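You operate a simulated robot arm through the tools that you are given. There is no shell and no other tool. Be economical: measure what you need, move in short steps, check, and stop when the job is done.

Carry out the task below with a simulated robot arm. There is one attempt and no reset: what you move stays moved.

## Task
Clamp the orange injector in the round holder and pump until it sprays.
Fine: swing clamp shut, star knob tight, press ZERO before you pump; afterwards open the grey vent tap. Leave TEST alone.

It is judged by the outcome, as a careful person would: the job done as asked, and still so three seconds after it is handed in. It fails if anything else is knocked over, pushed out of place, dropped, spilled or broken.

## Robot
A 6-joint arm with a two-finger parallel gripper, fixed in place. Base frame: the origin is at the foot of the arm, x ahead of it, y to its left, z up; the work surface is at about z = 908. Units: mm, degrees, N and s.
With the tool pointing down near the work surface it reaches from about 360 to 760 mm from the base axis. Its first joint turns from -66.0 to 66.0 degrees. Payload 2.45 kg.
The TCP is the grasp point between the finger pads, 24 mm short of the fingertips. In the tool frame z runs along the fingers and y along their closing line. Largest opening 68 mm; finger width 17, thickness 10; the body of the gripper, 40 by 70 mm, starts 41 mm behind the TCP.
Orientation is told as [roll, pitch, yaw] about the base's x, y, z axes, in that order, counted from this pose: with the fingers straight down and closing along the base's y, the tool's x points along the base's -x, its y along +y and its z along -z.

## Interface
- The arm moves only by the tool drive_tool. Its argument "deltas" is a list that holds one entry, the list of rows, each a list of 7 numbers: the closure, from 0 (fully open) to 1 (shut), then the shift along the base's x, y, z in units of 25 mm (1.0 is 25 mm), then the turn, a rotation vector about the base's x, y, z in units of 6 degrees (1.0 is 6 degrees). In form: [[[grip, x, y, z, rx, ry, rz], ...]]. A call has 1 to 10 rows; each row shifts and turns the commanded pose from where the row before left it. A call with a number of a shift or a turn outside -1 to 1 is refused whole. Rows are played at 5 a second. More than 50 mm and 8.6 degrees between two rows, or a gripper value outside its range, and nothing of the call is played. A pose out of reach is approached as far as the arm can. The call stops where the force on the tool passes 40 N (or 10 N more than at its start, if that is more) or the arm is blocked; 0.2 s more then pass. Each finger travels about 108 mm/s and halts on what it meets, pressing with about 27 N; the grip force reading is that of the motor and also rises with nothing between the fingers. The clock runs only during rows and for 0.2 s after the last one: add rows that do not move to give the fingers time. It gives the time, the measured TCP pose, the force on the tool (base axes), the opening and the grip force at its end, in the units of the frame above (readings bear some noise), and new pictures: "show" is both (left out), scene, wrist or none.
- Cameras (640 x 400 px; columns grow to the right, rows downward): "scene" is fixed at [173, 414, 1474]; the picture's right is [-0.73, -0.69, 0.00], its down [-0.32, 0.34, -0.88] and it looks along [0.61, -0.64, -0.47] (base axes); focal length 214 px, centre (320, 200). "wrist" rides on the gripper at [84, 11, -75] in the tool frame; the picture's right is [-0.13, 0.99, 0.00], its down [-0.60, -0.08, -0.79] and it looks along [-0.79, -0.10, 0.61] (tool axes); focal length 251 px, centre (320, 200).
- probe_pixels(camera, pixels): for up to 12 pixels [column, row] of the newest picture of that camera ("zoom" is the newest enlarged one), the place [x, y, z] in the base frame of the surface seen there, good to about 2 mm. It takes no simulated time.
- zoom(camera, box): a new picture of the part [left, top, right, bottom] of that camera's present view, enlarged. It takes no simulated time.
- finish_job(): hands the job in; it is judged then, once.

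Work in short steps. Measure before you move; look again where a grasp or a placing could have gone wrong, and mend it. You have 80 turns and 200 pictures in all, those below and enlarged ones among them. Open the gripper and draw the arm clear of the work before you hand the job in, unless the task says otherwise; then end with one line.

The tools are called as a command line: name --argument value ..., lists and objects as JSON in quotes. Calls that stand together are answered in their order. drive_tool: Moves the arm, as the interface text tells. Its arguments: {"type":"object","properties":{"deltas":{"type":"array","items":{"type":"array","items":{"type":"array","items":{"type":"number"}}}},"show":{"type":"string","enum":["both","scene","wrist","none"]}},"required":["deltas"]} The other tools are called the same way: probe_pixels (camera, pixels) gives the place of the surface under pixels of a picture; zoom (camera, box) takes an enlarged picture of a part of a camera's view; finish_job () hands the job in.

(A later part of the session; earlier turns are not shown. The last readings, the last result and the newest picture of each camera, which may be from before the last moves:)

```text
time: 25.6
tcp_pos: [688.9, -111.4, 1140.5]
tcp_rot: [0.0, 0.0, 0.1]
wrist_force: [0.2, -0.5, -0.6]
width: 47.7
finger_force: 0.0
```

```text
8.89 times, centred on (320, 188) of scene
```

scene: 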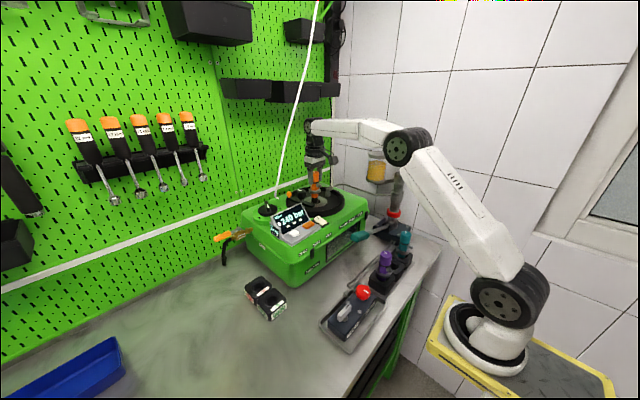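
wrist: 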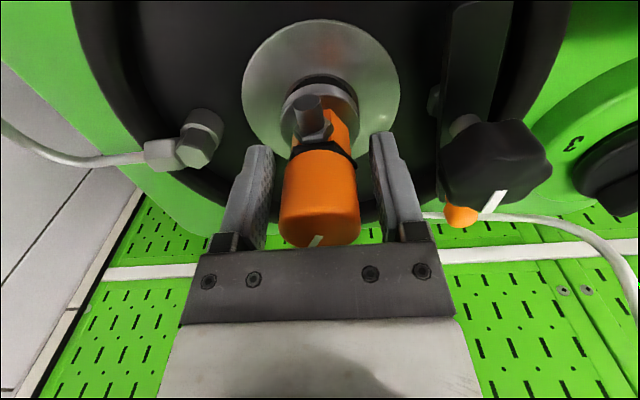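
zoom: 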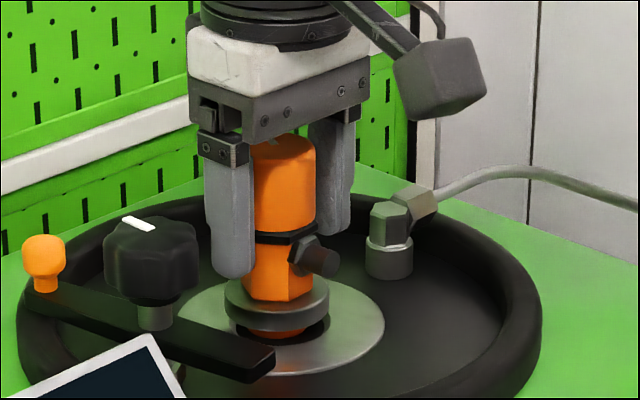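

It stands upright on its own. I rise clear and retreat to view the clamp.

drive_tool --deltas '[[[0.3, 0, 0, 0.6, 0, 0, 0], [0.3, 0, 0, 1, 0, 0, 0], [0.3, 0, 0, 1, 0, 0, 0], [0.3, -1, 0.4, 0.2, 0, 0, 0], [0.3, -1, 0.6, 0, 0, 0, 0], [0.3, -1, 0.6, 0, 0, 0, 0], [0.3, -0.6, 0.6, 0, 0, 0, 0], [0.3, 0, 0, 0, 0, 0, 0]]]' --show "wrist"

zoom --camera "scene" --box '[285, 165, 345, 215]'

zoom --camera "wrist" --box '[200, 60, 400, 200]'

```text
time: 27.4
tcp_pos: [598.0, -56.3, 1211.3]
tcp_rot: [0.0, 0.0, 0.0]
wrist_force: [0.8, 0.1, -0.2]
width: 47.5
finger_force: 0.1
```

wrist: 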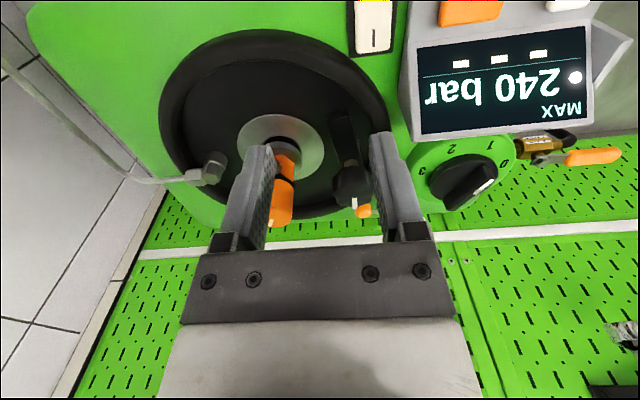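

```text
8.00 times, centred on (315, 190) of scene
```

zoom: 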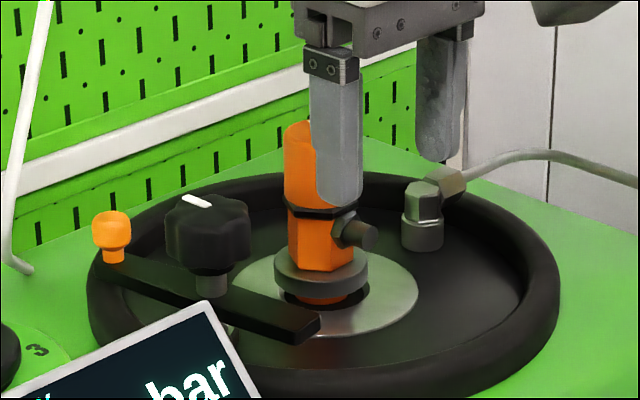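

```text
2.86 times, centred on (300, 130) of wrist
```

zoom: 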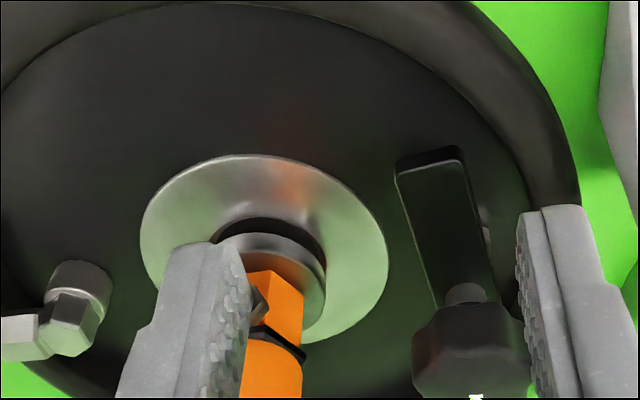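

I probe the silver post under the bar to identify the pivot.

probe_pixels --camera "wrist" --pixels '[[357, 160], [358, 165], [350, 160], [334, 112], [349, 110], [346, 155]]'

zoom --camera "scene" --box '[295, 185, 325, 210]'

probe_pixels --camera "scene" --pixels '[[304, 207], [305, 206], [301.5, 199.5], [289, 198], [312, 209], [289, 193]]'

```text
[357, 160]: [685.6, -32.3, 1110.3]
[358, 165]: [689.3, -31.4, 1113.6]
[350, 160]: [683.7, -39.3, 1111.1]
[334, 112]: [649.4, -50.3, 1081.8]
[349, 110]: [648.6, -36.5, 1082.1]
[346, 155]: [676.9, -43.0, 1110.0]
```

```text
16.00 times, centred on (310, 198) of scene
```

zoom: 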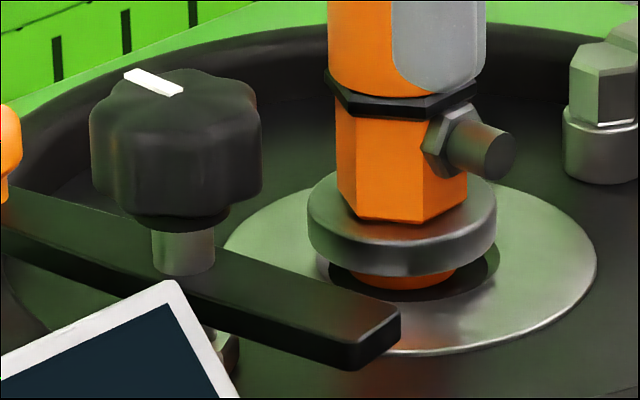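

```text
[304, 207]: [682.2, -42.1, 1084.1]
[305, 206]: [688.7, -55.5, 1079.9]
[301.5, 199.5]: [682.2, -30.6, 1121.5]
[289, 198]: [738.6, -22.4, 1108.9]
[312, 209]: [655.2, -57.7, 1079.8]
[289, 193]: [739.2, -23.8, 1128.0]
```

Pivot ≈ (687, -36), directly under the knob. Before grabbing the orange handle I locate the white cord near it and the display top.

probe_pixels --camera "scene" --pixels '[[277, 193], [281, 170], [290, 130], [300, 90], [289, 190], [289, 188], [279, 197]]'

zoom --camera "scene" --box '[255, 150, 315, 215]'

```text
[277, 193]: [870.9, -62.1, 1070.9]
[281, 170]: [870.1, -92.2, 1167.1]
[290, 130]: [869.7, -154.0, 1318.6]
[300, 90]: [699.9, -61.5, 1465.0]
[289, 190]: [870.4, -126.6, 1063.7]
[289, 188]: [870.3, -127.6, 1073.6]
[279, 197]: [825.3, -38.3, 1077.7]
```

```text
6.15 times, centred on (285, 182) of scene
```

zoom: 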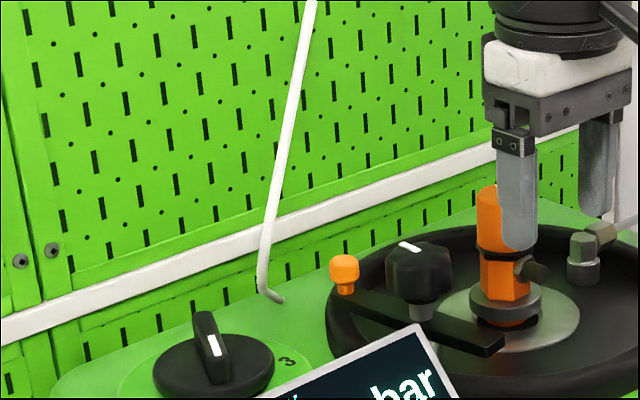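

Plan: with shut fingers, push the bar's rear half (x≈721) from its -y side toward +y, turning it about (687, -36). First I move above the start point at z≈1190.

drive_tool --deltas '[[[1, 0, 0.1, -0.4, 0, 0, 0], [1, 0.9, 0, -0.5, 0, 0, 0], [1, 1, 0, 0, 0, 0, 0], [1, 1, 0, 0, 0, 0, 0], [1, 1, 0, 0, 0, 0, 0], [1, 1, 0.1, 0, 0, 0, 0], [1, 0, 0, 0, 0, 0, 0]]]' --show "both"

zoom --camera "scene" --box '[270, 145, 350, 215]'

```text
time: 29.0
tcp_pos: [720.6, -49.8, 1186.7]
tcp_rot: [0.0, 0.0, 0.0]
wrist_force: [0.0, -0.5, 0.2]
width: 0.0
finger_force: 23.5
```

scene: 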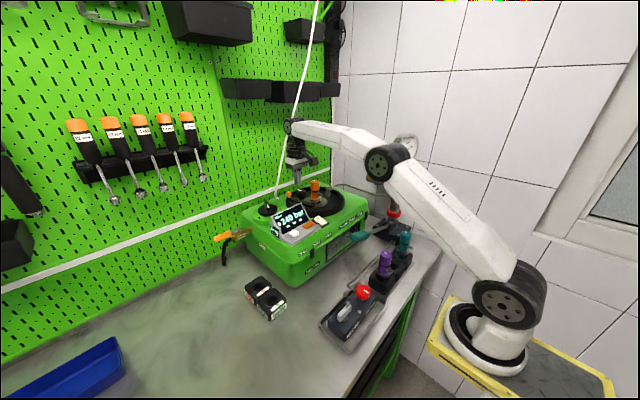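
wrist: 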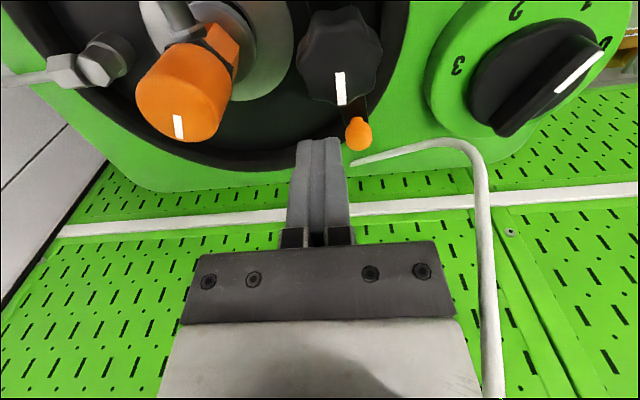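

```text
5.71 times, centred on (310, 180) of scene
```

zoom: 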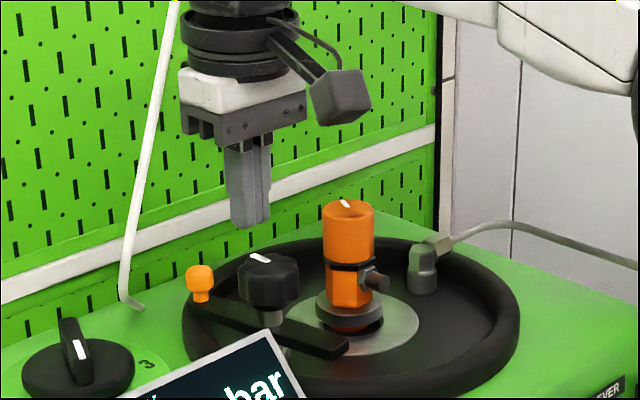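

Reachable. Quick probe of knob, handle and bar from this closer view before descending.

probe_pixels --camera "wrist" --pixels '[[340, 55], [300, 50], [375, 50], [340, 15], [340, 90], [359, 130], [358, 108], [180, 90], [352, 133], [367, 133], [300, 140], [250, 145]]'

```text
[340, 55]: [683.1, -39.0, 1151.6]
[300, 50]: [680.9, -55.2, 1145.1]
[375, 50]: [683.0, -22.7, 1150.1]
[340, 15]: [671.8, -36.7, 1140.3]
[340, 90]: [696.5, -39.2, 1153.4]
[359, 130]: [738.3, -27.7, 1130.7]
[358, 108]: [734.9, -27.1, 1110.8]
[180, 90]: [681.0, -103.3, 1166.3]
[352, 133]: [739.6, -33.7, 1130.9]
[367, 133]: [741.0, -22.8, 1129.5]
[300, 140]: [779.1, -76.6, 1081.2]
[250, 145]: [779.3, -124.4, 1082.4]
```

Bar edge at x=721 is y≈-40, so I shift to y -56, then descend to TCP z≈1123.

drive_tool --deltas '[[[1, 0, -0.25, 0, 0, 0, 0], [1, 0, 0, -0.9, 0, 0, 0], [1, 0, 0, -0.9, 0, 0, 0], [1, 0, 0, -0.75, 0, 0, 0], [1, 0, 0, 0, 0, 0, 0]]]' --show "wrist"

zoom --camera "scene" --box '[270, 145, 350, 215]'

```text
time: 30.2
tcp_pos: [721.1, -56.4, 1123.6]
tcp_rot: [0.0, -0.1, 0.0]
wrist_force: [-0.1, 0.6, -0.3]
width: 0.1
finger_force: 23.7
```

wrist: 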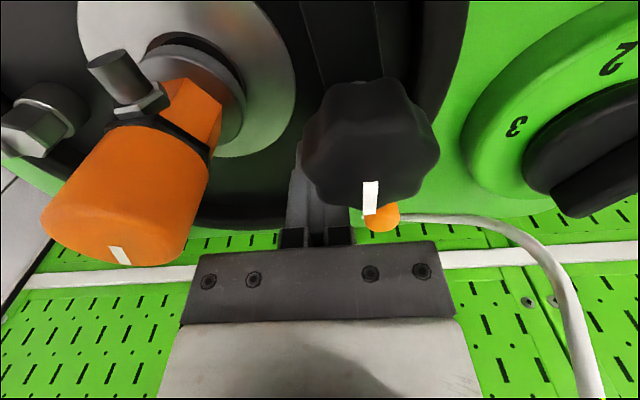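

```text
5.71 times, centred on (310, 180) of scene
```

zoom: 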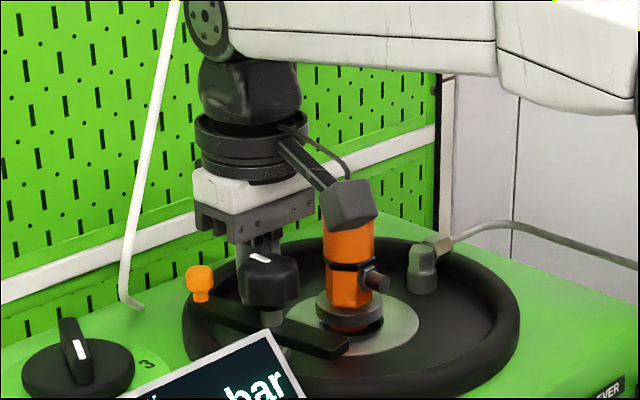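

In place beside the bar. I push along the arc, first about half way.

drive_tool --deltas '[[[1, 0.15, 0.35, 0, 0, 0, 0], [1, 0.05, 0.38, 0, 0, 0, 0], [1, -0.05, 0.38, 0, 0, 0, 0], [1, -0.14, 0.36, 0, 0, 0, 0], [1, 0, 0, 0, 0, 0, 0]]]' --show "wrist"

zoom --camera "scene" --box '[270, 145, 350, 215]'

```text
time: 31.4
tcp_pos: [721.9, -19.3, 1124.6]
tcp_rot: [0.1, 0.0, -0.1]
wrist_force: [0.7, 0.1, 0.4]
width: 0.0
finger_force: 23.5
```

wrist: 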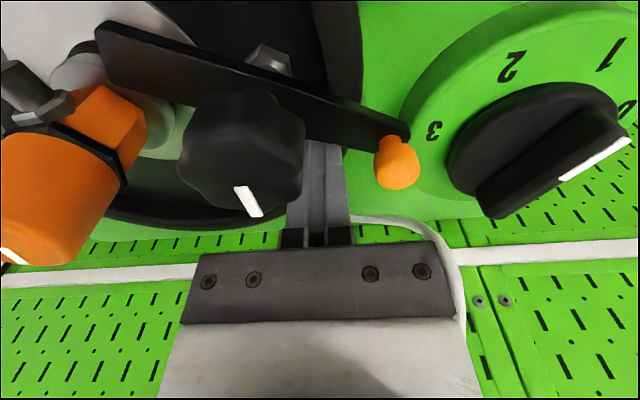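

```text
5.71 times, centred on (310, 180) of scene
```

zoom: 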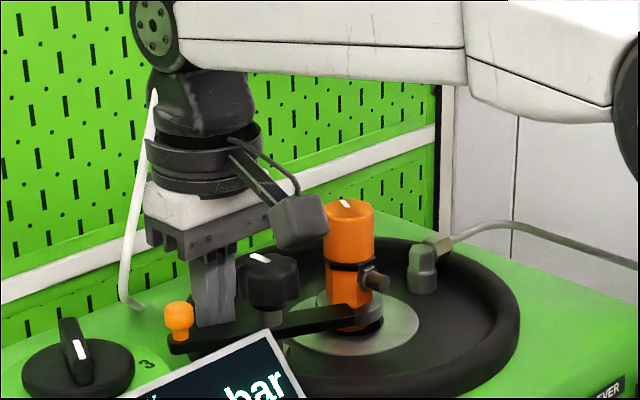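

The clamp swings as expected (pivot under the knob). I check how near the tip is to the injector body.

zoom --camera "scene" --box '[300, 180, 335, 210]'

probe_pixels --camera "wrist" --pixels '[[105, 35], [98, 60], [398, 160], [390, 127], [150, 55], [340, 110]]'

```text
13.33 times, centred on (318, 195) of scene
```

zoom: 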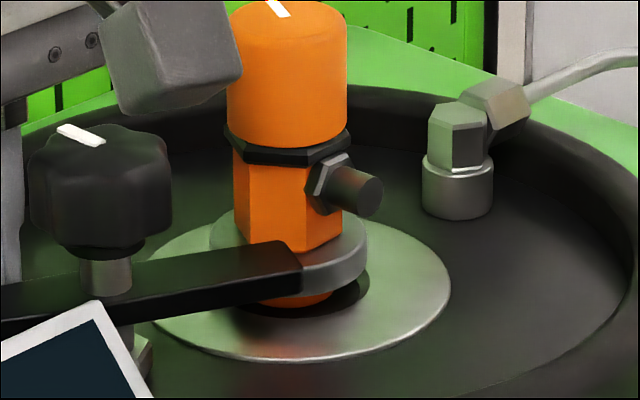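

```text
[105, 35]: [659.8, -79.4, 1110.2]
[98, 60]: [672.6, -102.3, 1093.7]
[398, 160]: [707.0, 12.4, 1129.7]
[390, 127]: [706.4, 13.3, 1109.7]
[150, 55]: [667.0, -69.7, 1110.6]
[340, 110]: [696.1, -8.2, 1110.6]
```

φ≈66° now; about 25° more to point the tip at the injector axis. I continue in smaller steps.

drive_tool --deltas '[[[1, -0.12, 0.17, 0, 0, 0, 0], [1, -0.13, 0.15, 0, 0, 0, 0], [1, -0.14, 0.13, 0, 0, 0, 0], [1, -0.07, 0.06, 0, 0, 0, 0], [1, 0, 0, 0, 0, 0, 0]]]' --show "wrist"

zoom --camera "scene" --box '[285, 170, 345, 215]'

probe_pixels --camera "wrist" --pixels '[[340, 110], [390, 127], [150, 55], [105, 35]]'

```text
time: 32.6
tcp_pos: [710.8, -7.5, 1125.6]
tcp_rot: [0.0, 0.1, 0.0]
wrist_force: [-0.3, 0.3, 0.8]
width: 0.0
finger_force: 23.4
```

wrist: 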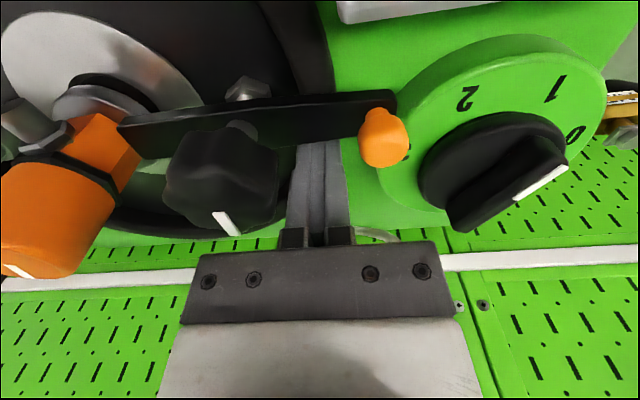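

```text
8.89 times, centred on (315, 192) of scene
```

zoom: 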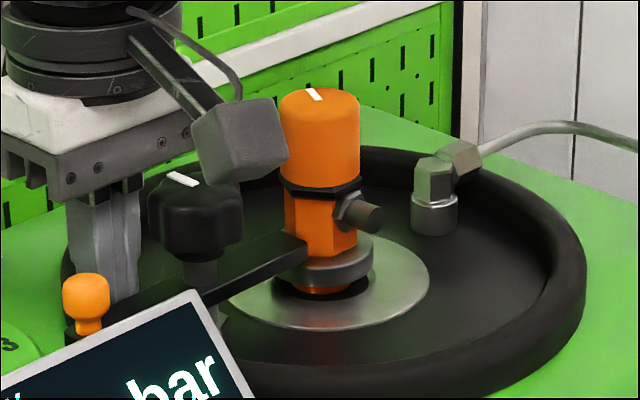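

```text
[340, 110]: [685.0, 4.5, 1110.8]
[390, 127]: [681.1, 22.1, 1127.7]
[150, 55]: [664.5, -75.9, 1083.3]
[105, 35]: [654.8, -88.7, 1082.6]
```

Bar points at ~93°, toward the injector. I verify the tip's alignment with the injector axis.

zoom --camera "wrist" --box '[60, 60, 300, 210]'

probe_pixels --camera "wrist" --pixels '[[122, 122], [136, 155], [300, 98], [305, 138], [370, 95], [382, 128], [125, 128], [60, 240]]'

```text
2.67 times, centred on (180, 135) of wrist
```

zoom: 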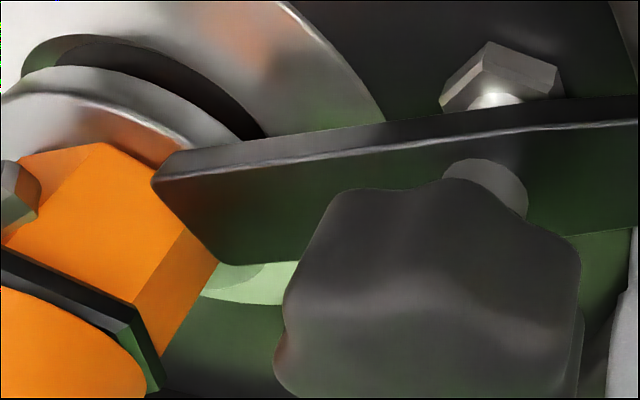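

```text
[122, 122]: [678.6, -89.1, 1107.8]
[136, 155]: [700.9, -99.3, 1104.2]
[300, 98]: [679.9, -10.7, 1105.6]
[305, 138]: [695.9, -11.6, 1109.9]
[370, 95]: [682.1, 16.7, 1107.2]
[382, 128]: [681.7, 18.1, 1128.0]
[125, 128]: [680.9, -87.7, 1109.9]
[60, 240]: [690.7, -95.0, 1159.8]
```

Bar edge runs along x≈679 at ~89–90°; I nudge 2–4 mm more to feel for an end stop.

drive_tool --deltas '[[[1, -0.08, 0.02, 0, 0, 0, 0], [1, -0.08, 0.02, 0, 0, 0, 0], [1, 0, 0, 0, 0, 0, 0]]]' --show "none"

probe_pixels --camera "scene" --pixels '[[289, 204], [290, 201]]'

zoom --camera "scene" --box '[275, 170, 335, 215]'

```text
time: 33.4
tcp_pos: [707.4, -6.4, 1125.5]
tcp_rot: [0.0, -0.1, -0.1]
wrist_force: [2.6, 0.3, 0.3]
width: 0.0
finger_force: 23.6
```

```text
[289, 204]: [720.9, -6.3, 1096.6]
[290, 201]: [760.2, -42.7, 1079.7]
```

```text
8.89 times, centred on (305, 192) of scene
```

zoom: 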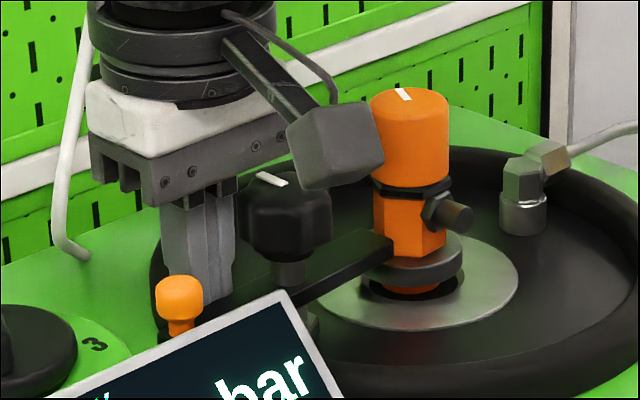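

A light 2.6 N appears; one more small nudge distinguishes a stop from friction.

drive_tool --deltas '[[[1, -0.06, 0, 0, 0, 0, 0], [1, 0, 0, 0, 0, 0, 0]]]' --show "none"

zoom --camera "wrist" --box '[0, 0, 480, 300]'

probe_pixels --camera "wrist" --pixels '[[380, 135], [360, 110]]'

```text
time: 34.0
tcp_pos: [705.2, -6.2, 1125.0]
tcp_rot: [0.0, 0.1, -0.1]
wrist_force: [5.3, 2.1, -0.9]
width: 0.1
finger_force: 23.7
```

```text
1.33 times, centred on (240, 150) of wrist
```

zoom: 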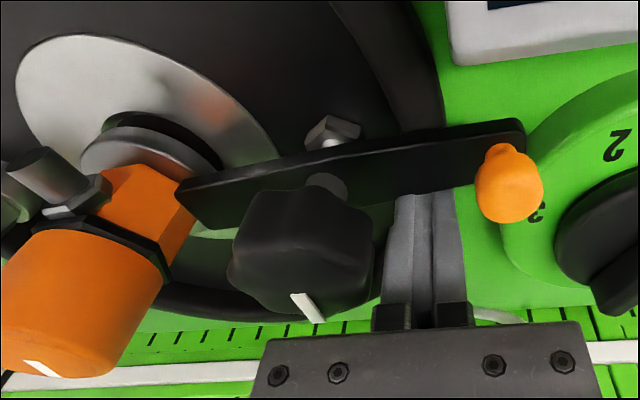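

```text
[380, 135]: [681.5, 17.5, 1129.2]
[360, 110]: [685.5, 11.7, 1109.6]
```

Force rises with the handle no longer moving: the clamp is at its stop (shut). I back off, rise, and turn the tool +60° over the star knob for a clockwise twist.

drive_tool --deltas '[[[1, 0.2, 0, 0, 0, 0, 0], [1, 0.1, 0, 1, 0, 0, 0], [1, 0, 0, 1, 0, 0, 0], [0.3, 0, 0, 0.8, 0, 0, 0], [0.1, -0.5, -0.65, 0, 0, 0, 1], [0.1, -0.53, -0.65, 0, 0, 0, 1], [0.1, 0, 0, 0, 0, 0, 1], [0.1, 0, 0, 0, 0, 0, 1], [0.1, 0, 0, 0, 0, 0, 1]]]' --show "both"

zoom --camera "scene" --box '[275, 150, 345, 215]'

```text
time: 36.0
tcp_pos: [686.3, -37.9, 1195.4]
tcp_rot: [0.0, 0.0, 30.1]
wrist_force: [0.8, 0.4, -0.6]
width: 61.3
finger_force: 0.1
```

scene: 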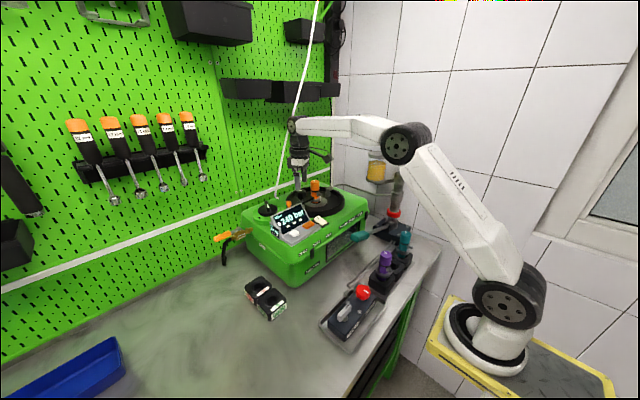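
wrist: 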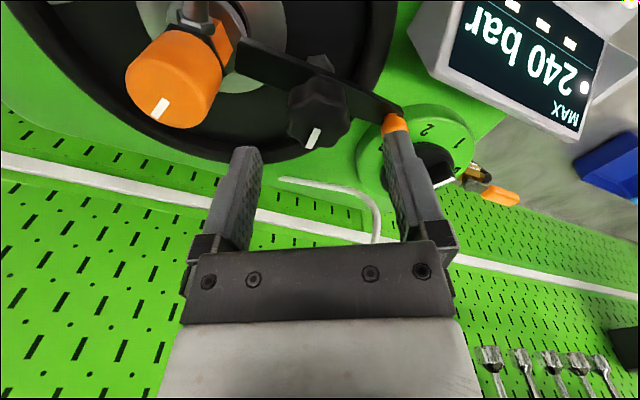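

```text
6.15 times, centred on (310, 182) of scene
```

zoom: 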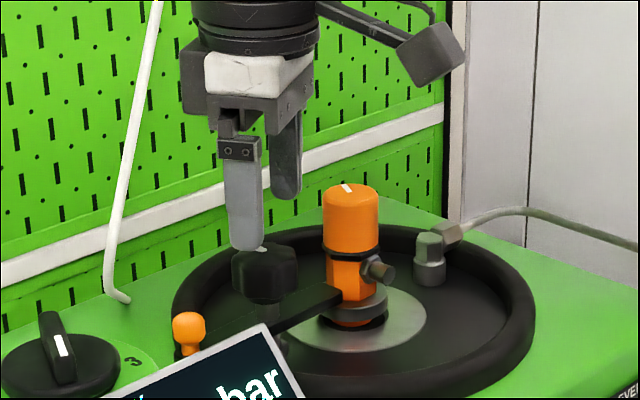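

Knob is centred. I turn further to +78° and descend so tips are at z≈1118 around the knob, then grip.

drive_tool --deltas '[[[0.1, 0.02, 0, 0, 0, 0, 1], [0.1, 0, 0, 0, 0, 0, 1], [0.1, 0, 0, 0, 0, 0, 1], [0.1, 0, 0, 0, 0, 0, 1], [0.1, 0, 0, 0, 0, 0, 1], [0.1, 0, 0, 0, 0, 0, 1], [0.1, 0, 0, 0, 0, 0, 1], [0.1, 0, 0, 0, 0, 0, 1], [0.1, 0, 0, 0, 0, 0, 0]]]' --show "wrist"

```text
time: 38.0
tcp_pos: [687.1, -39.3, 1193.6]
tcp_rot: [-0.1, 0.0, 78.1]
wrist_force: [-0.1, 0.2, 0.4]
width: 61.2
finger_force: 0.1
```

wrist: 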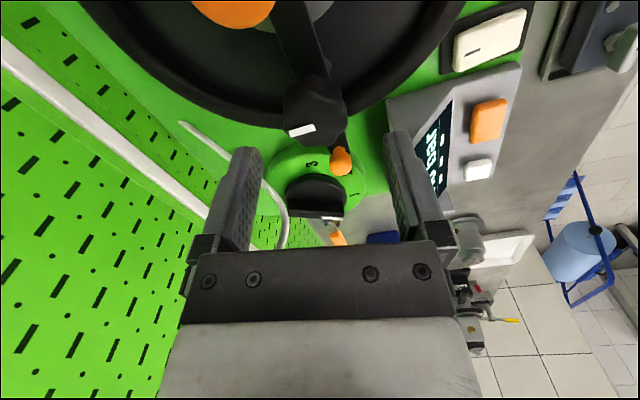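

Check the display's nearest corner against the right finger before lowering.

probe_pixels --camera "wrist" --pixels '[[450, 103], [440, 130], [440, 200], [395, 102], [315, 100], [290, 110], [345, 110], [340, 160], [300, 128]]'

```text
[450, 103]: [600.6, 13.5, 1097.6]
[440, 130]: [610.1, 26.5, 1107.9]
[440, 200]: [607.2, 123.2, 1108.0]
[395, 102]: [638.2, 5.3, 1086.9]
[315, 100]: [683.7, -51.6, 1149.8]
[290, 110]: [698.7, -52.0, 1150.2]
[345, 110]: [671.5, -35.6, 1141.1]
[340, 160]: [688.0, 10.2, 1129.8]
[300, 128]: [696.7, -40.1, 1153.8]
```

Clear. Descend and grip the knob.

drive_tool --deltas '[[[0.1, 0, 0, -0.8, 0, 0, 0], [0.1, 0, 0.02, -0.7, 0, 0, 0], [0.1, 0, 0, -0.55, 0, 0, 0], [0.4, 0, 0, 0, 0, 0, 0], [0.8, 0, 0, 0, 0, 0, 0], [0.8, 0, 0, 0, 0, 0, 0]]]' --show "wrist"

zoom --camera "scene" --box '[275, 150, 345, 215]'

```text
time: 39.4
tcp_pos: [687.6, -38.4, 1142.2]
tcp_rot: [-0.3, 0.0, 77.9]
wrist_force: [30.6, -7.7, -5.8]
width: 39.2
finger_force: 15.8
```

wrist: 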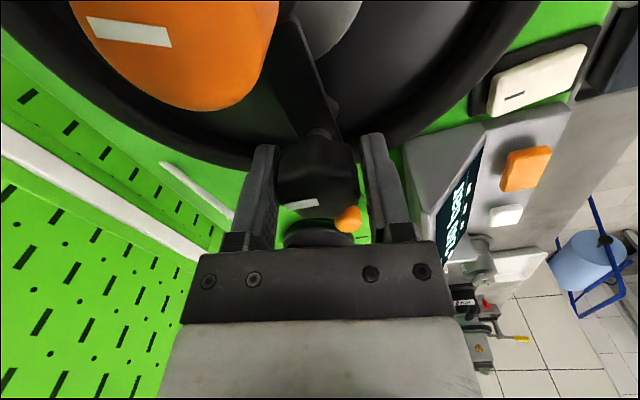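

```text
6.15 times, centred on (310, 182) of scene
```

zoom: 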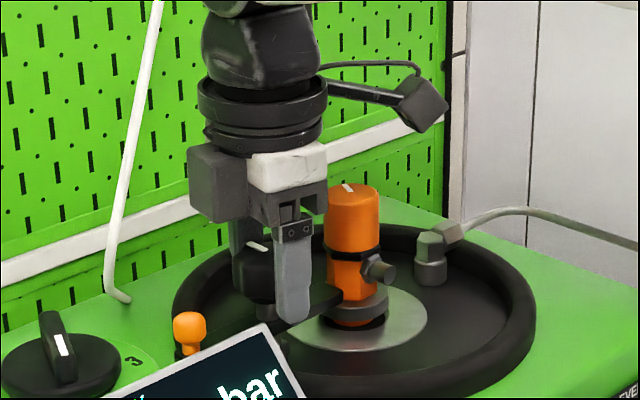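

The +x-side finger touches first (force +30 N in x): knob is slightly farther in +x. I shift 2.5 mm +x to centre.

drive_tool --deltas '[[[0.8, 0.06, 0, 0, 0, 0, 0], [0.8, 0.04, 0, 0, 0, 0, 0], [0.8, 0, 0, 0, 0, 0, 0]]]' --show "none"

```text
time: 40.2
tcp_pos: [689.7, -39.7, 1142.9]
tcp_rot: [0.0, -0.1, 77.9]
wrist_force: [17.7, -14.9, -6.5]
width: 36.7
finger_force: 44.7
```

Both fingers grip now (36.7 mm). I relax the residual by ~1 mm and turn clockwise, checking after 30°.

drive_tool --deltas '[[[0.8, 0.04, -0.04, 0, 0, 0, 0], [0.8, 0, 0, 0, 0, 0, -1], [0.8, 0, 0, 0, 0, 0, -1], [0.8, 0, 0, 0, 0, 0, -1], [0.8, 0, 0, 0, 0, 0, -1], [0.8, 0, 0, 0, 0, 0, -1], [0.8, 0, 0, 0, 0, 0, 0]]]' --show "wrist"

zoom --camera "scene" --box '[275, 150, 345, 215]'

```text
time: 41.8
tcp_pos: [688.5, -39.1, 1143.1]
tcp_rot: [0.2, 0.1, 47.9]
wrist_force: [-13.7, -5.1, -12.1]
width: 36.6
finger_force: 44.9
```

wrist: 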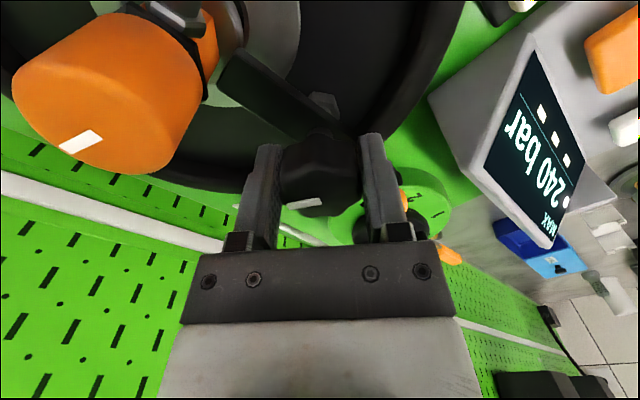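

```text
6.15 times, centred on (310, 182) of scene
```

zoom: 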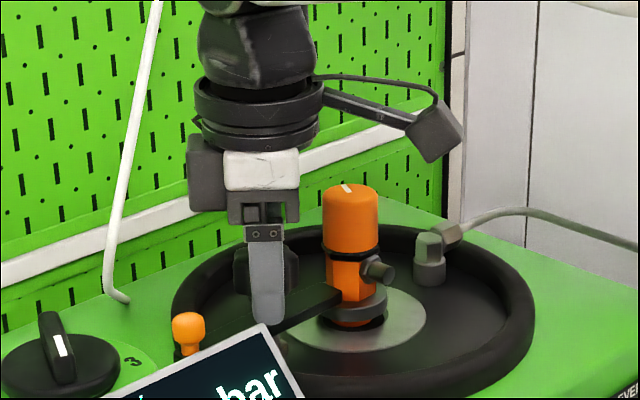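

The white mark turns with the fingers, and force z -12 N suggests the knob screws down. Continue, following slightly down.

drive_tool --deltas '[[[0.8, -0.03, 0, -0.02, 0, 0, -1], [0.8, 0, 0, 0, 0, 0, -1], [0.8, 0, 0, -0.01, 0, 0, -1], [0.8, 0, 0, 0, 0, 0, -1], [0.8, 0, 0, -0.01, 0, 0, -1], [0.8, 0, 0, 0, 0, 0, -1], [0.8, 0, 0, -0.01, 0, 0, -1], [0.8, 0, 0, 0, 0, 0, -1], [0.8, 0, 0, 0, 0, 0, 0]]]' --show "wrist"

```text
time: 43.8
tcp_pos: [687.7, -37.7, 1142.8]
tcp_rot: [0.1, 0.0, -0.1]
wrist_force: [-14.6, 11.1, -8.1]
width: 36.4
finger_force: 44.3
```

wrist: 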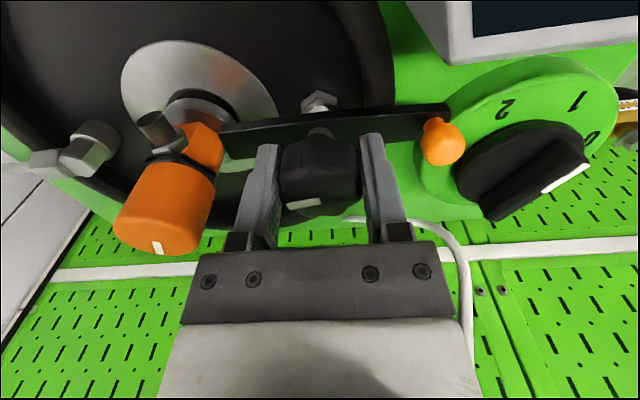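

Still turning with the gripper; continue clockwise another 60°.

drive_tool --deltas '[[[0.8, -0.03, 0.03, -0.02, 0, 0, -1], [0.8, 0, 0, 0, 0, 0, -1], [0.8, 0, 0, -0.01, 0, 0, -1], [0.8, 0, 0, 0, 0, 0, -1], [0.8, 0, 0, -0.01, 0, 0, -1], [0.8, 0, 0, 0, 0, 0, -1], [0.8, 0, 0, -0.01, 0, 0, -1], [0.8, 0, 0, 0, 0, 0, -1], [0.8, 0, 0, 0, 0, 0, -1], [0.8, 0, 0, 0, 0, 0, -1]]]' --show "wrist"

```text
time: 46.0
tcp_pos: [689.5, -36.6, 1141.3]
tcp_rot: [0.1, -0.1, -60.0]
wrist_force: [13.4, 18.1, 5.5]
width: 36.3
finger_force: 44.9
```

wrist: 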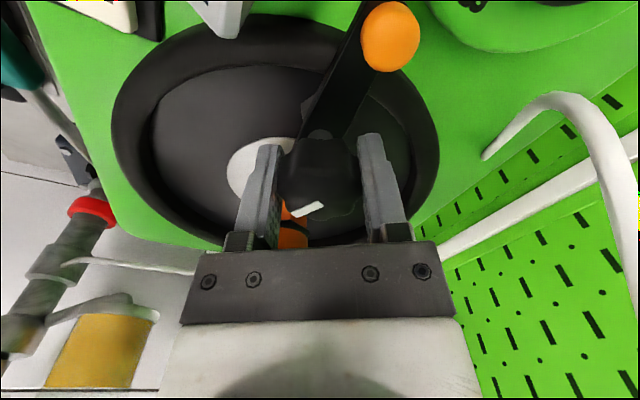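

The mark has tilted relative to the fingers — it may be slipping as the knob bites. I turn 24° more and compare.

zoom --camera "wrist" --box '[260, 130, 380, 230]'

drive_tool --deltas '[[[0.8, 0, 0.03, 0, 0, 0, -1], [0.8, 0, 0, 0, 0, 0, -1], [0.8, 0, 0, 0, 0, 0, -1], [0.8, 0, 0, 0, 0, 0, -1]]]' --show "none"

zoom --camera "wrist" --box '[260, 130, 380, 230]'

```text
4.00 times, centred on (320, 180) of wrist
```

zoom: 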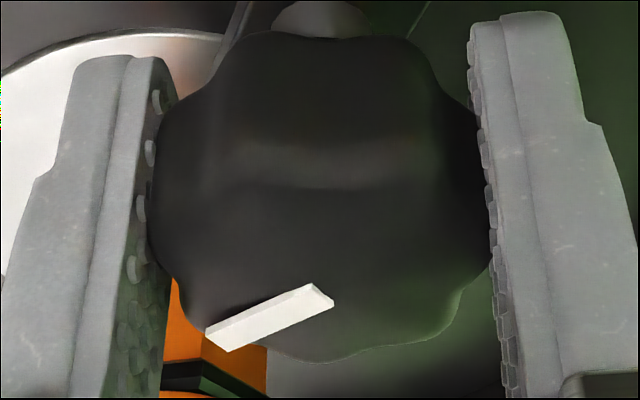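

```text
time: 47.0
tcp_pos: [689.7, -37.3, 1140.7]
tcp_rot: [0.1, -0.1, -84.1]
wrist_force: [25.5, 13.3, -1.6]
width: 36.2
finger_force: 45.1
```

```text
4.00 times, centred on (320, 180) of wrist
```

zoom: 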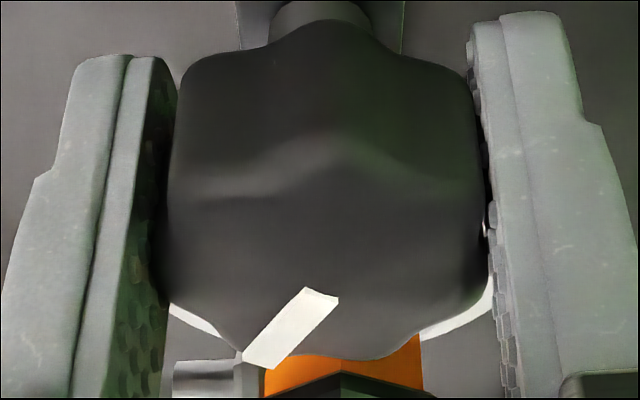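

It mostly slips now (≈20° of 24°), i.e. the knob is tight to the grip's limit. One more 18° to confirm.

drive_tool --deltas '[[[0.8, 0.03, 0.02, 0, 0, 0, -1], [0.8, 0, 0, 0, 0, 0, -1], [0.8, 0, 0, 0, 0, 0, -1], [0.8, 0, 0, 0, 0, 0, 0]]]' --show "none"

zoom --camera "wrist" --box '[260, 130, 380, 230]'

zoom --camera "scene" --box '[275, 150, 345, 215]'

```text
time: 48.0
tcp_pos: [690.3, -38.6, 1140.8]
tcp_rot: [0.0, -0.1, -102.2]
wrist_force: [17.6, -0.1, -1.0]
width: 36.4
finger_force: 45.0
```

```text
4.00 times, centred on (320, 180) of wrist
```

zoom: 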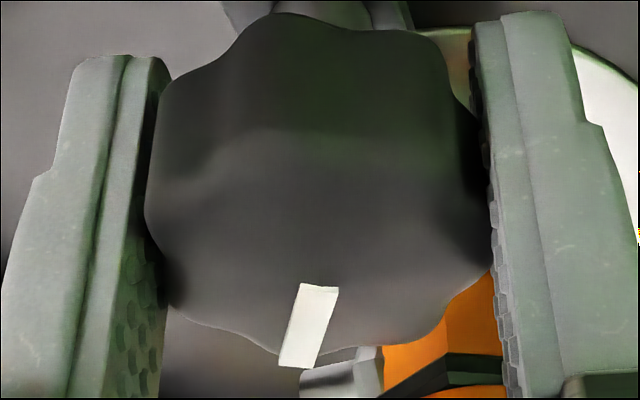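

```text
6.15 times, centred on (310, 182) of scene
```

zoom: 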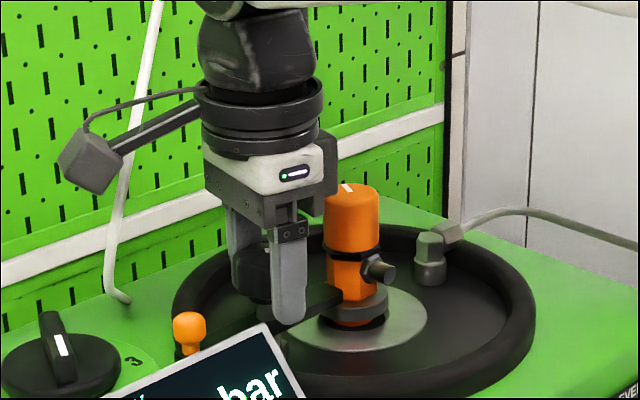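

The mark slips fully while the knob stays: tight. I release, rise and unwind the wrist.

drive_tool --deltas '[[[0.3, 0, 0, 0, 0, 0, 0], [0.2, 0, 0, 0, 0, 0, 0], [0.2, 0, 0, 0.8, 0, 0, 0], [0.2, 0, 0, 1, 0, 0, 0], [0.2, 0, 0, 1, 0, 0, 1], [0.2, -0.5, 0, 0, 0, 0, 1], [0.2, -1, 0, 0, 0, 0, 1], [0.2, -1, 0, 0, 0, 0, 1], [0.2, -1, 0.3, 0, 0, 0, 1], [0.2, -1, 0.5, 0, 0, 0, 1]]]' --show "none"

drive_tool --deltas '[[[1, -0.5, 0.8, 0, 0, 0, 1], [1, -0.5, 0.8, 0, 0, 0, 1], [1, -0.5, 0.8, 0, 0, 0, 1], [1, 0, 0.8, 0, 0, 0, 1], [1, 0, 0.6, 0, 0, 0, 1], [1, 0, 0, 0, 0, 0, 1], [1, 0, 0, 0, 0, 0, 1], [1, 0, 0, 0, 0, 0, 1], [1, 0, 0, 0, 0, 0, 1], [1, 0, 0, 0, 0, 0, 1]]]' --show "both"

zoom --camera "scene" --box '[260, 170, 350, 235]'

```text
time: 50.2
tcp_pos: [575.1, -16.1, 1209.9]
tcp_rot: [0.0, 0.0, -65.9]
wrist_force: [0.5, 0.6, 0.0]
width: 54.4
finger_force: 0.0
```

```text
time: 52.4
tcp_pos: [538.8, 78.7, 1212.0]
tcp_rot: [-0.1, 0.0, -5.9]
wrist_force: [0.3, 0.1, -0.1]
width: 0.1
finger_force: 23.5
```

scene: 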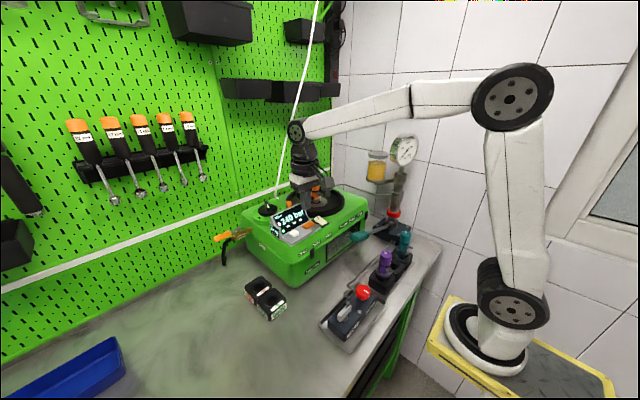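
wrist: 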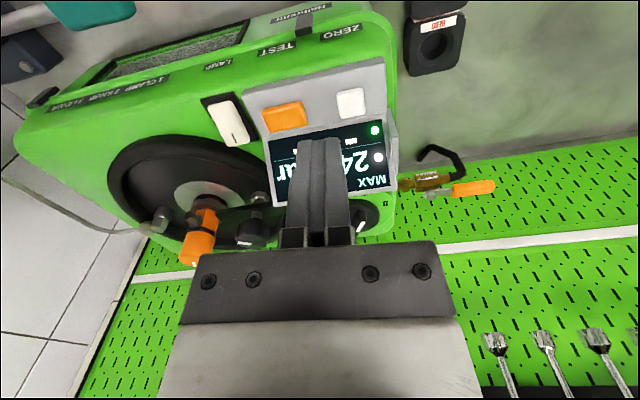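

```text
6.15 times, centred on (305, 202) of scene
```

zoom: 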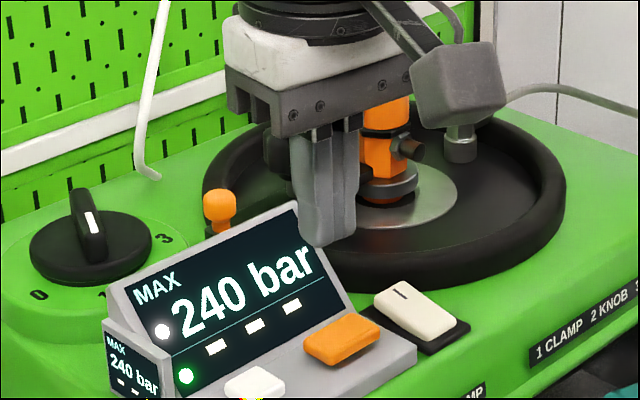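

A green lamp has lit on the display, confirming the clamping. Now measure the white ZERO button.

probe_pixels --camera "wrist" --pixels '[[351, 102], [340, 96], [362, 94], [352, 92], [353, 113], [341, 109], [364, 108], [330, 105], [320, 110], [285, 115]]'

zoom --camera "wrist" --box '[240, 70, 400, 210]'

```text
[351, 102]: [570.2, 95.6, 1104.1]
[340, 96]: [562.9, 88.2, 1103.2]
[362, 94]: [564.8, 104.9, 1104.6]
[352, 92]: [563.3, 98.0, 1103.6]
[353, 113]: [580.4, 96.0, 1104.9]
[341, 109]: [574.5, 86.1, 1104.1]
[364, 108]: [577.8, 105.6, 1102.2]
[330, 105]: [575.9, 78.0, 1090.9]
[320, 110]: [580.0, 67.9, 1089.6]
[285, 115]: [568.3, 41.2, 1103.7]
```

```text
2.86 times, centred on (320, 140) of wrist
```

zoom: 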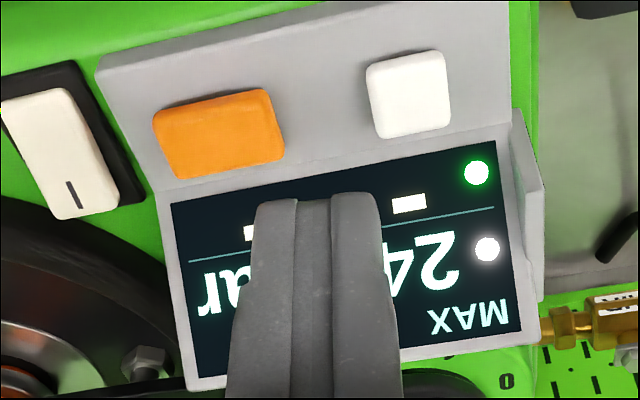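

ZERO button centre (571, 96), top z 1104. I go above it and down to just over it.

drive_tool --deltas '[[[1, 0.6, 0.35, 0, 0, 0, 1], [1, 0.6, 0.35, -0.5, 0, 0, 0], [1, 0, 0, -0.9, 0, 0, 0], [1, 0, 0, -0.9, 0, 0, 0], [1, 0, 0, -0.8, 0, 0, 0], [1, 0, 0, 0, 0, 0, 0]]]' --show "wrist"

zoom --camera "scene" --box '[260, 190, 340, 250]'

```text
time: 53.8
tcp_pos: [569.0, 96.7, 1133.0]
tcp_rot: [0.0, 0.0, -0.1]
wrist_force: [0.0, -0.4, -0.3]
width: 0.0
finger_force: 23.8
```

wrist: 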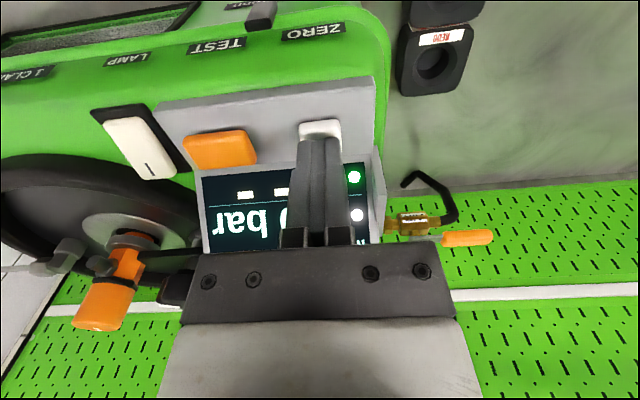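

```text
6.67 times, centred on (300, 220) of scene
```

zoom: 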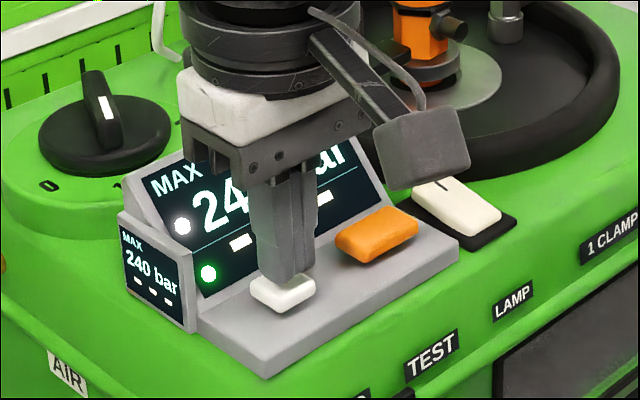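

Right above ZERO. Press down in small steps and hold briefly, then lift.

drive_tool --deltas '[[[1, 0, 0, -0.12, 0, 0, 0], [1, 0, 0, -0.08, 0, 0, 0], [1, 0, 0, -0.08, 0, 0, 0], [1, 0, 0, -0.08, 0, 0, 0], [1, 0, 0, 0, 0, 0, 0]]]' --show "none"

zoom --camera "scene" --box '[260, 190, 340, 250]'

```text
time: 55.0
tcp_pos: [568.7, 95.9, 1124.2]
tcp_rot: [0.0, 0.0, 0.1]
wrist_force: [0.5, 0.5, 1.8]
width: 0.2
finger_force: 23.1
```

```text
6.67 times, centred on (300, 220) of scene
```

zoom: 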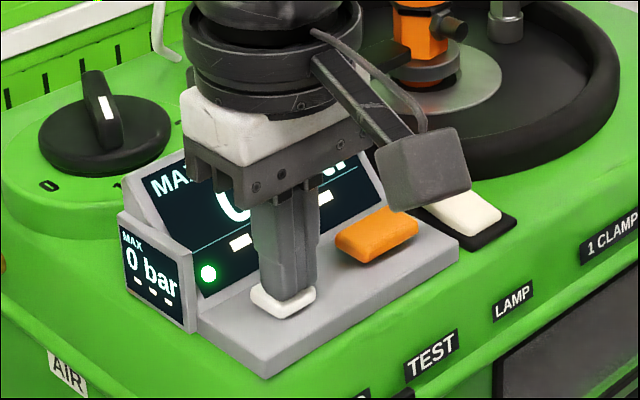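

Display reads MAX 0 bar. I lift off and move to view the pump lever.

drive_tool --deltas '[[[1, 0, 0, 0.5, 0, 0, 0], [1, 0, 0, 1, 0, 0, 0], [1, 0, 0, 1, 0, 0, 0], [1, -0.9, -0.9, 0.8, 0, 0, 0], [1, -0.9, -1, 0, 0, 0, 0], [1, -0.9, -1, 0, 0, 0, 0], [1, -0.9, -1, 0, 0, 0, 0], [1, -0.9, -1, 0, 0, 0, 0], [1, -0.9, -1, 0, 0, 0, 0], [1, -0.9, -1, 0, 0, 0, 0]]]' --show "both"

zoom --camera "scene" --box '[330, 130, 440, 260]'

zoom --camera "scene" --box '[260, 180, 340, 240]'

```text
time: 57.2
tcp_pos: [412.8, -77.8, 1204.9]
tcp_rot: [0.1, 0.0, 0.0]
wrist_force: [-0.9, -0.3, 0.8]
width: 0.0
finger_force: 23.6
```

scene: 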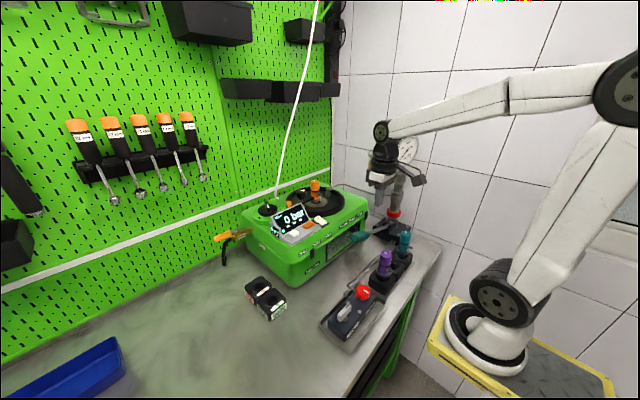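
wrist: 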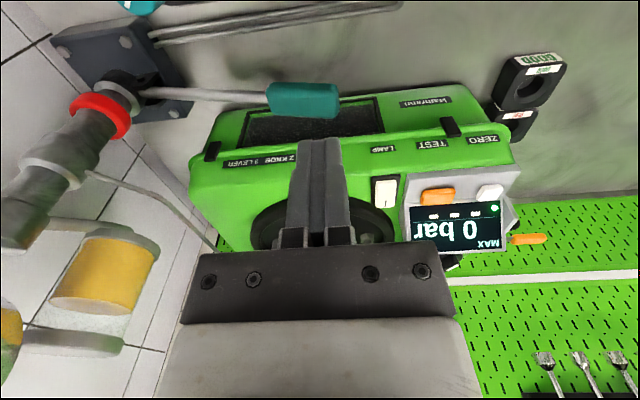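

```text
3.08 times, centred on (385, 195) of scene
```

zoom: 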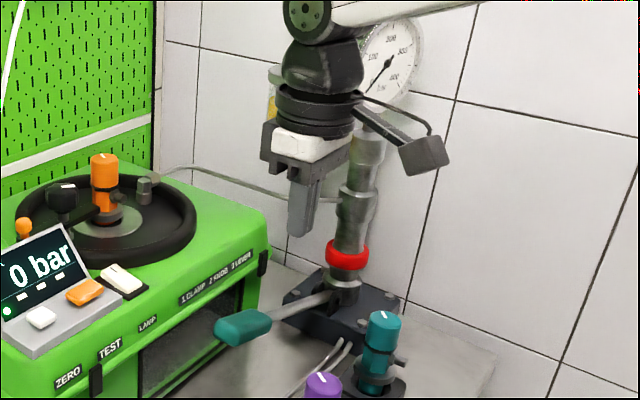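

```text
6.67 times, centred on (300, 210) of scene
```

zoom: 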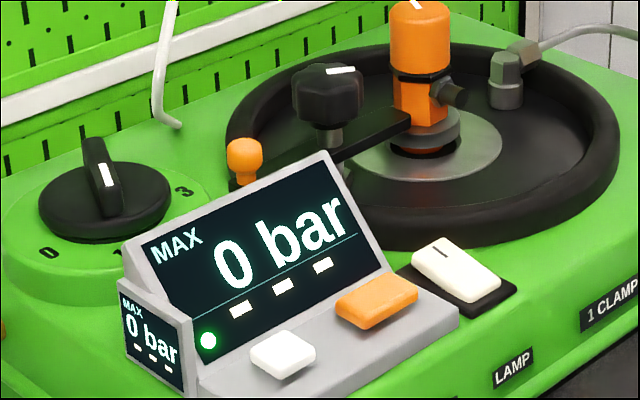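

Clamped and zeroed. I measure the pump lever and its pivot.

probe_pixels --camera "wrist" --pixels '[[275, 97], [305, 95], [335, 97], [300, 84], [305, 112], [335, 85], [335, 113], [255, 96], [200, 95], [150, 93], [140, 90], [125, 85]]'

zoom --camera "wrist" --box '[40, 20, 360, 180]'

```text
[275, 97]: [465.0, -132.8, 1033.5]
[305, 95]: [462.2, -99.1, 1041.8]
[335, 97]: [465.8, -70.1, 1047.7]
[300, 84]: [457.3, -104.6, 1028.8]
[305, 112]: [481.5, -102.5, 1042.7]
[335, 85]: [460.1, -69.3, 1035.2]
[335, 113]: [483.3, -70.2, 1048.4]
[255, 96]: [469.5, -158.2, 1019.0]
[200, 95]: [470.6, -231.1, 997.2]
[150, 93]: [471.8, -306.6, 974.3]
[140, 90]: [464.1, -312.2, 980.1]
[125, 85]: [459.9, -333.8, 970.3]
```

```text
2.00 times, centred on (200, 100) of wrist
```

zoom: 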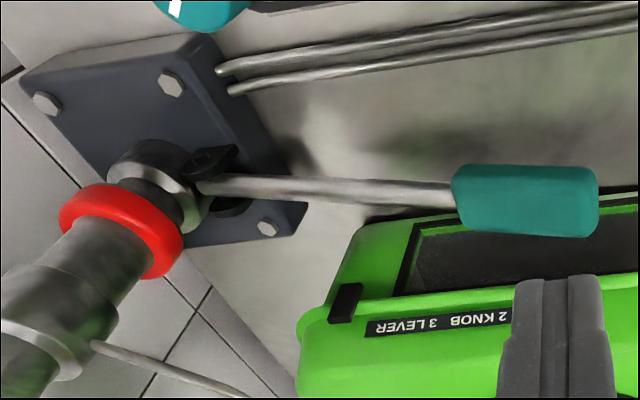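

I check obstacles near the lever: rods, purple and teal injectors, case front.

probe_pixels --camera "scene" --pixels '[[358, 262], [372, 250], [385, 256], [384, 272], [404, 236], [345, 232], [350, 248], [332, 262], [395, 214]]'

probe_pixels --camera "wrist" --pixels '[[300, 20], [200, 38], [220, 45], [330, 130], [290, 130], [350, 60], [280, 75]]'

```text
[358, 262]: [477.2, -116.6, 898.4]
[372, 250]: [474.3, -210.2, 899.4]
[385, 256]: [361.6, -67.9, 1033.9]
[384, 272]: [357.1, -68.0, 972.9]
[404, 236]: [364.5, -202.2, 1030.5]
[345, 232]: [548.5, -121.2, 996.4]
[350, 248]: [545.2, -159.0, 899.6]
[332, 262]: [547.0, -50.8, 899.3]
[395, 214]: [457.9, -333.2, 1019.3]
```

```text
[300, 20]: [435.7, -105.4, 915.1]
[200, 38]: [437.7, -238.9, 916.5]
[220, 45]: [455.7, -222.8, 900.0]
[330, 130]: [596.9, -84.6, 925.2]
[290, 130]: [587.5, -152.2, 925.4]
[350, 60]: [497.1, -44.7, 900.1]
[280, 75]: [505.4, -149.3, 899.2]
```

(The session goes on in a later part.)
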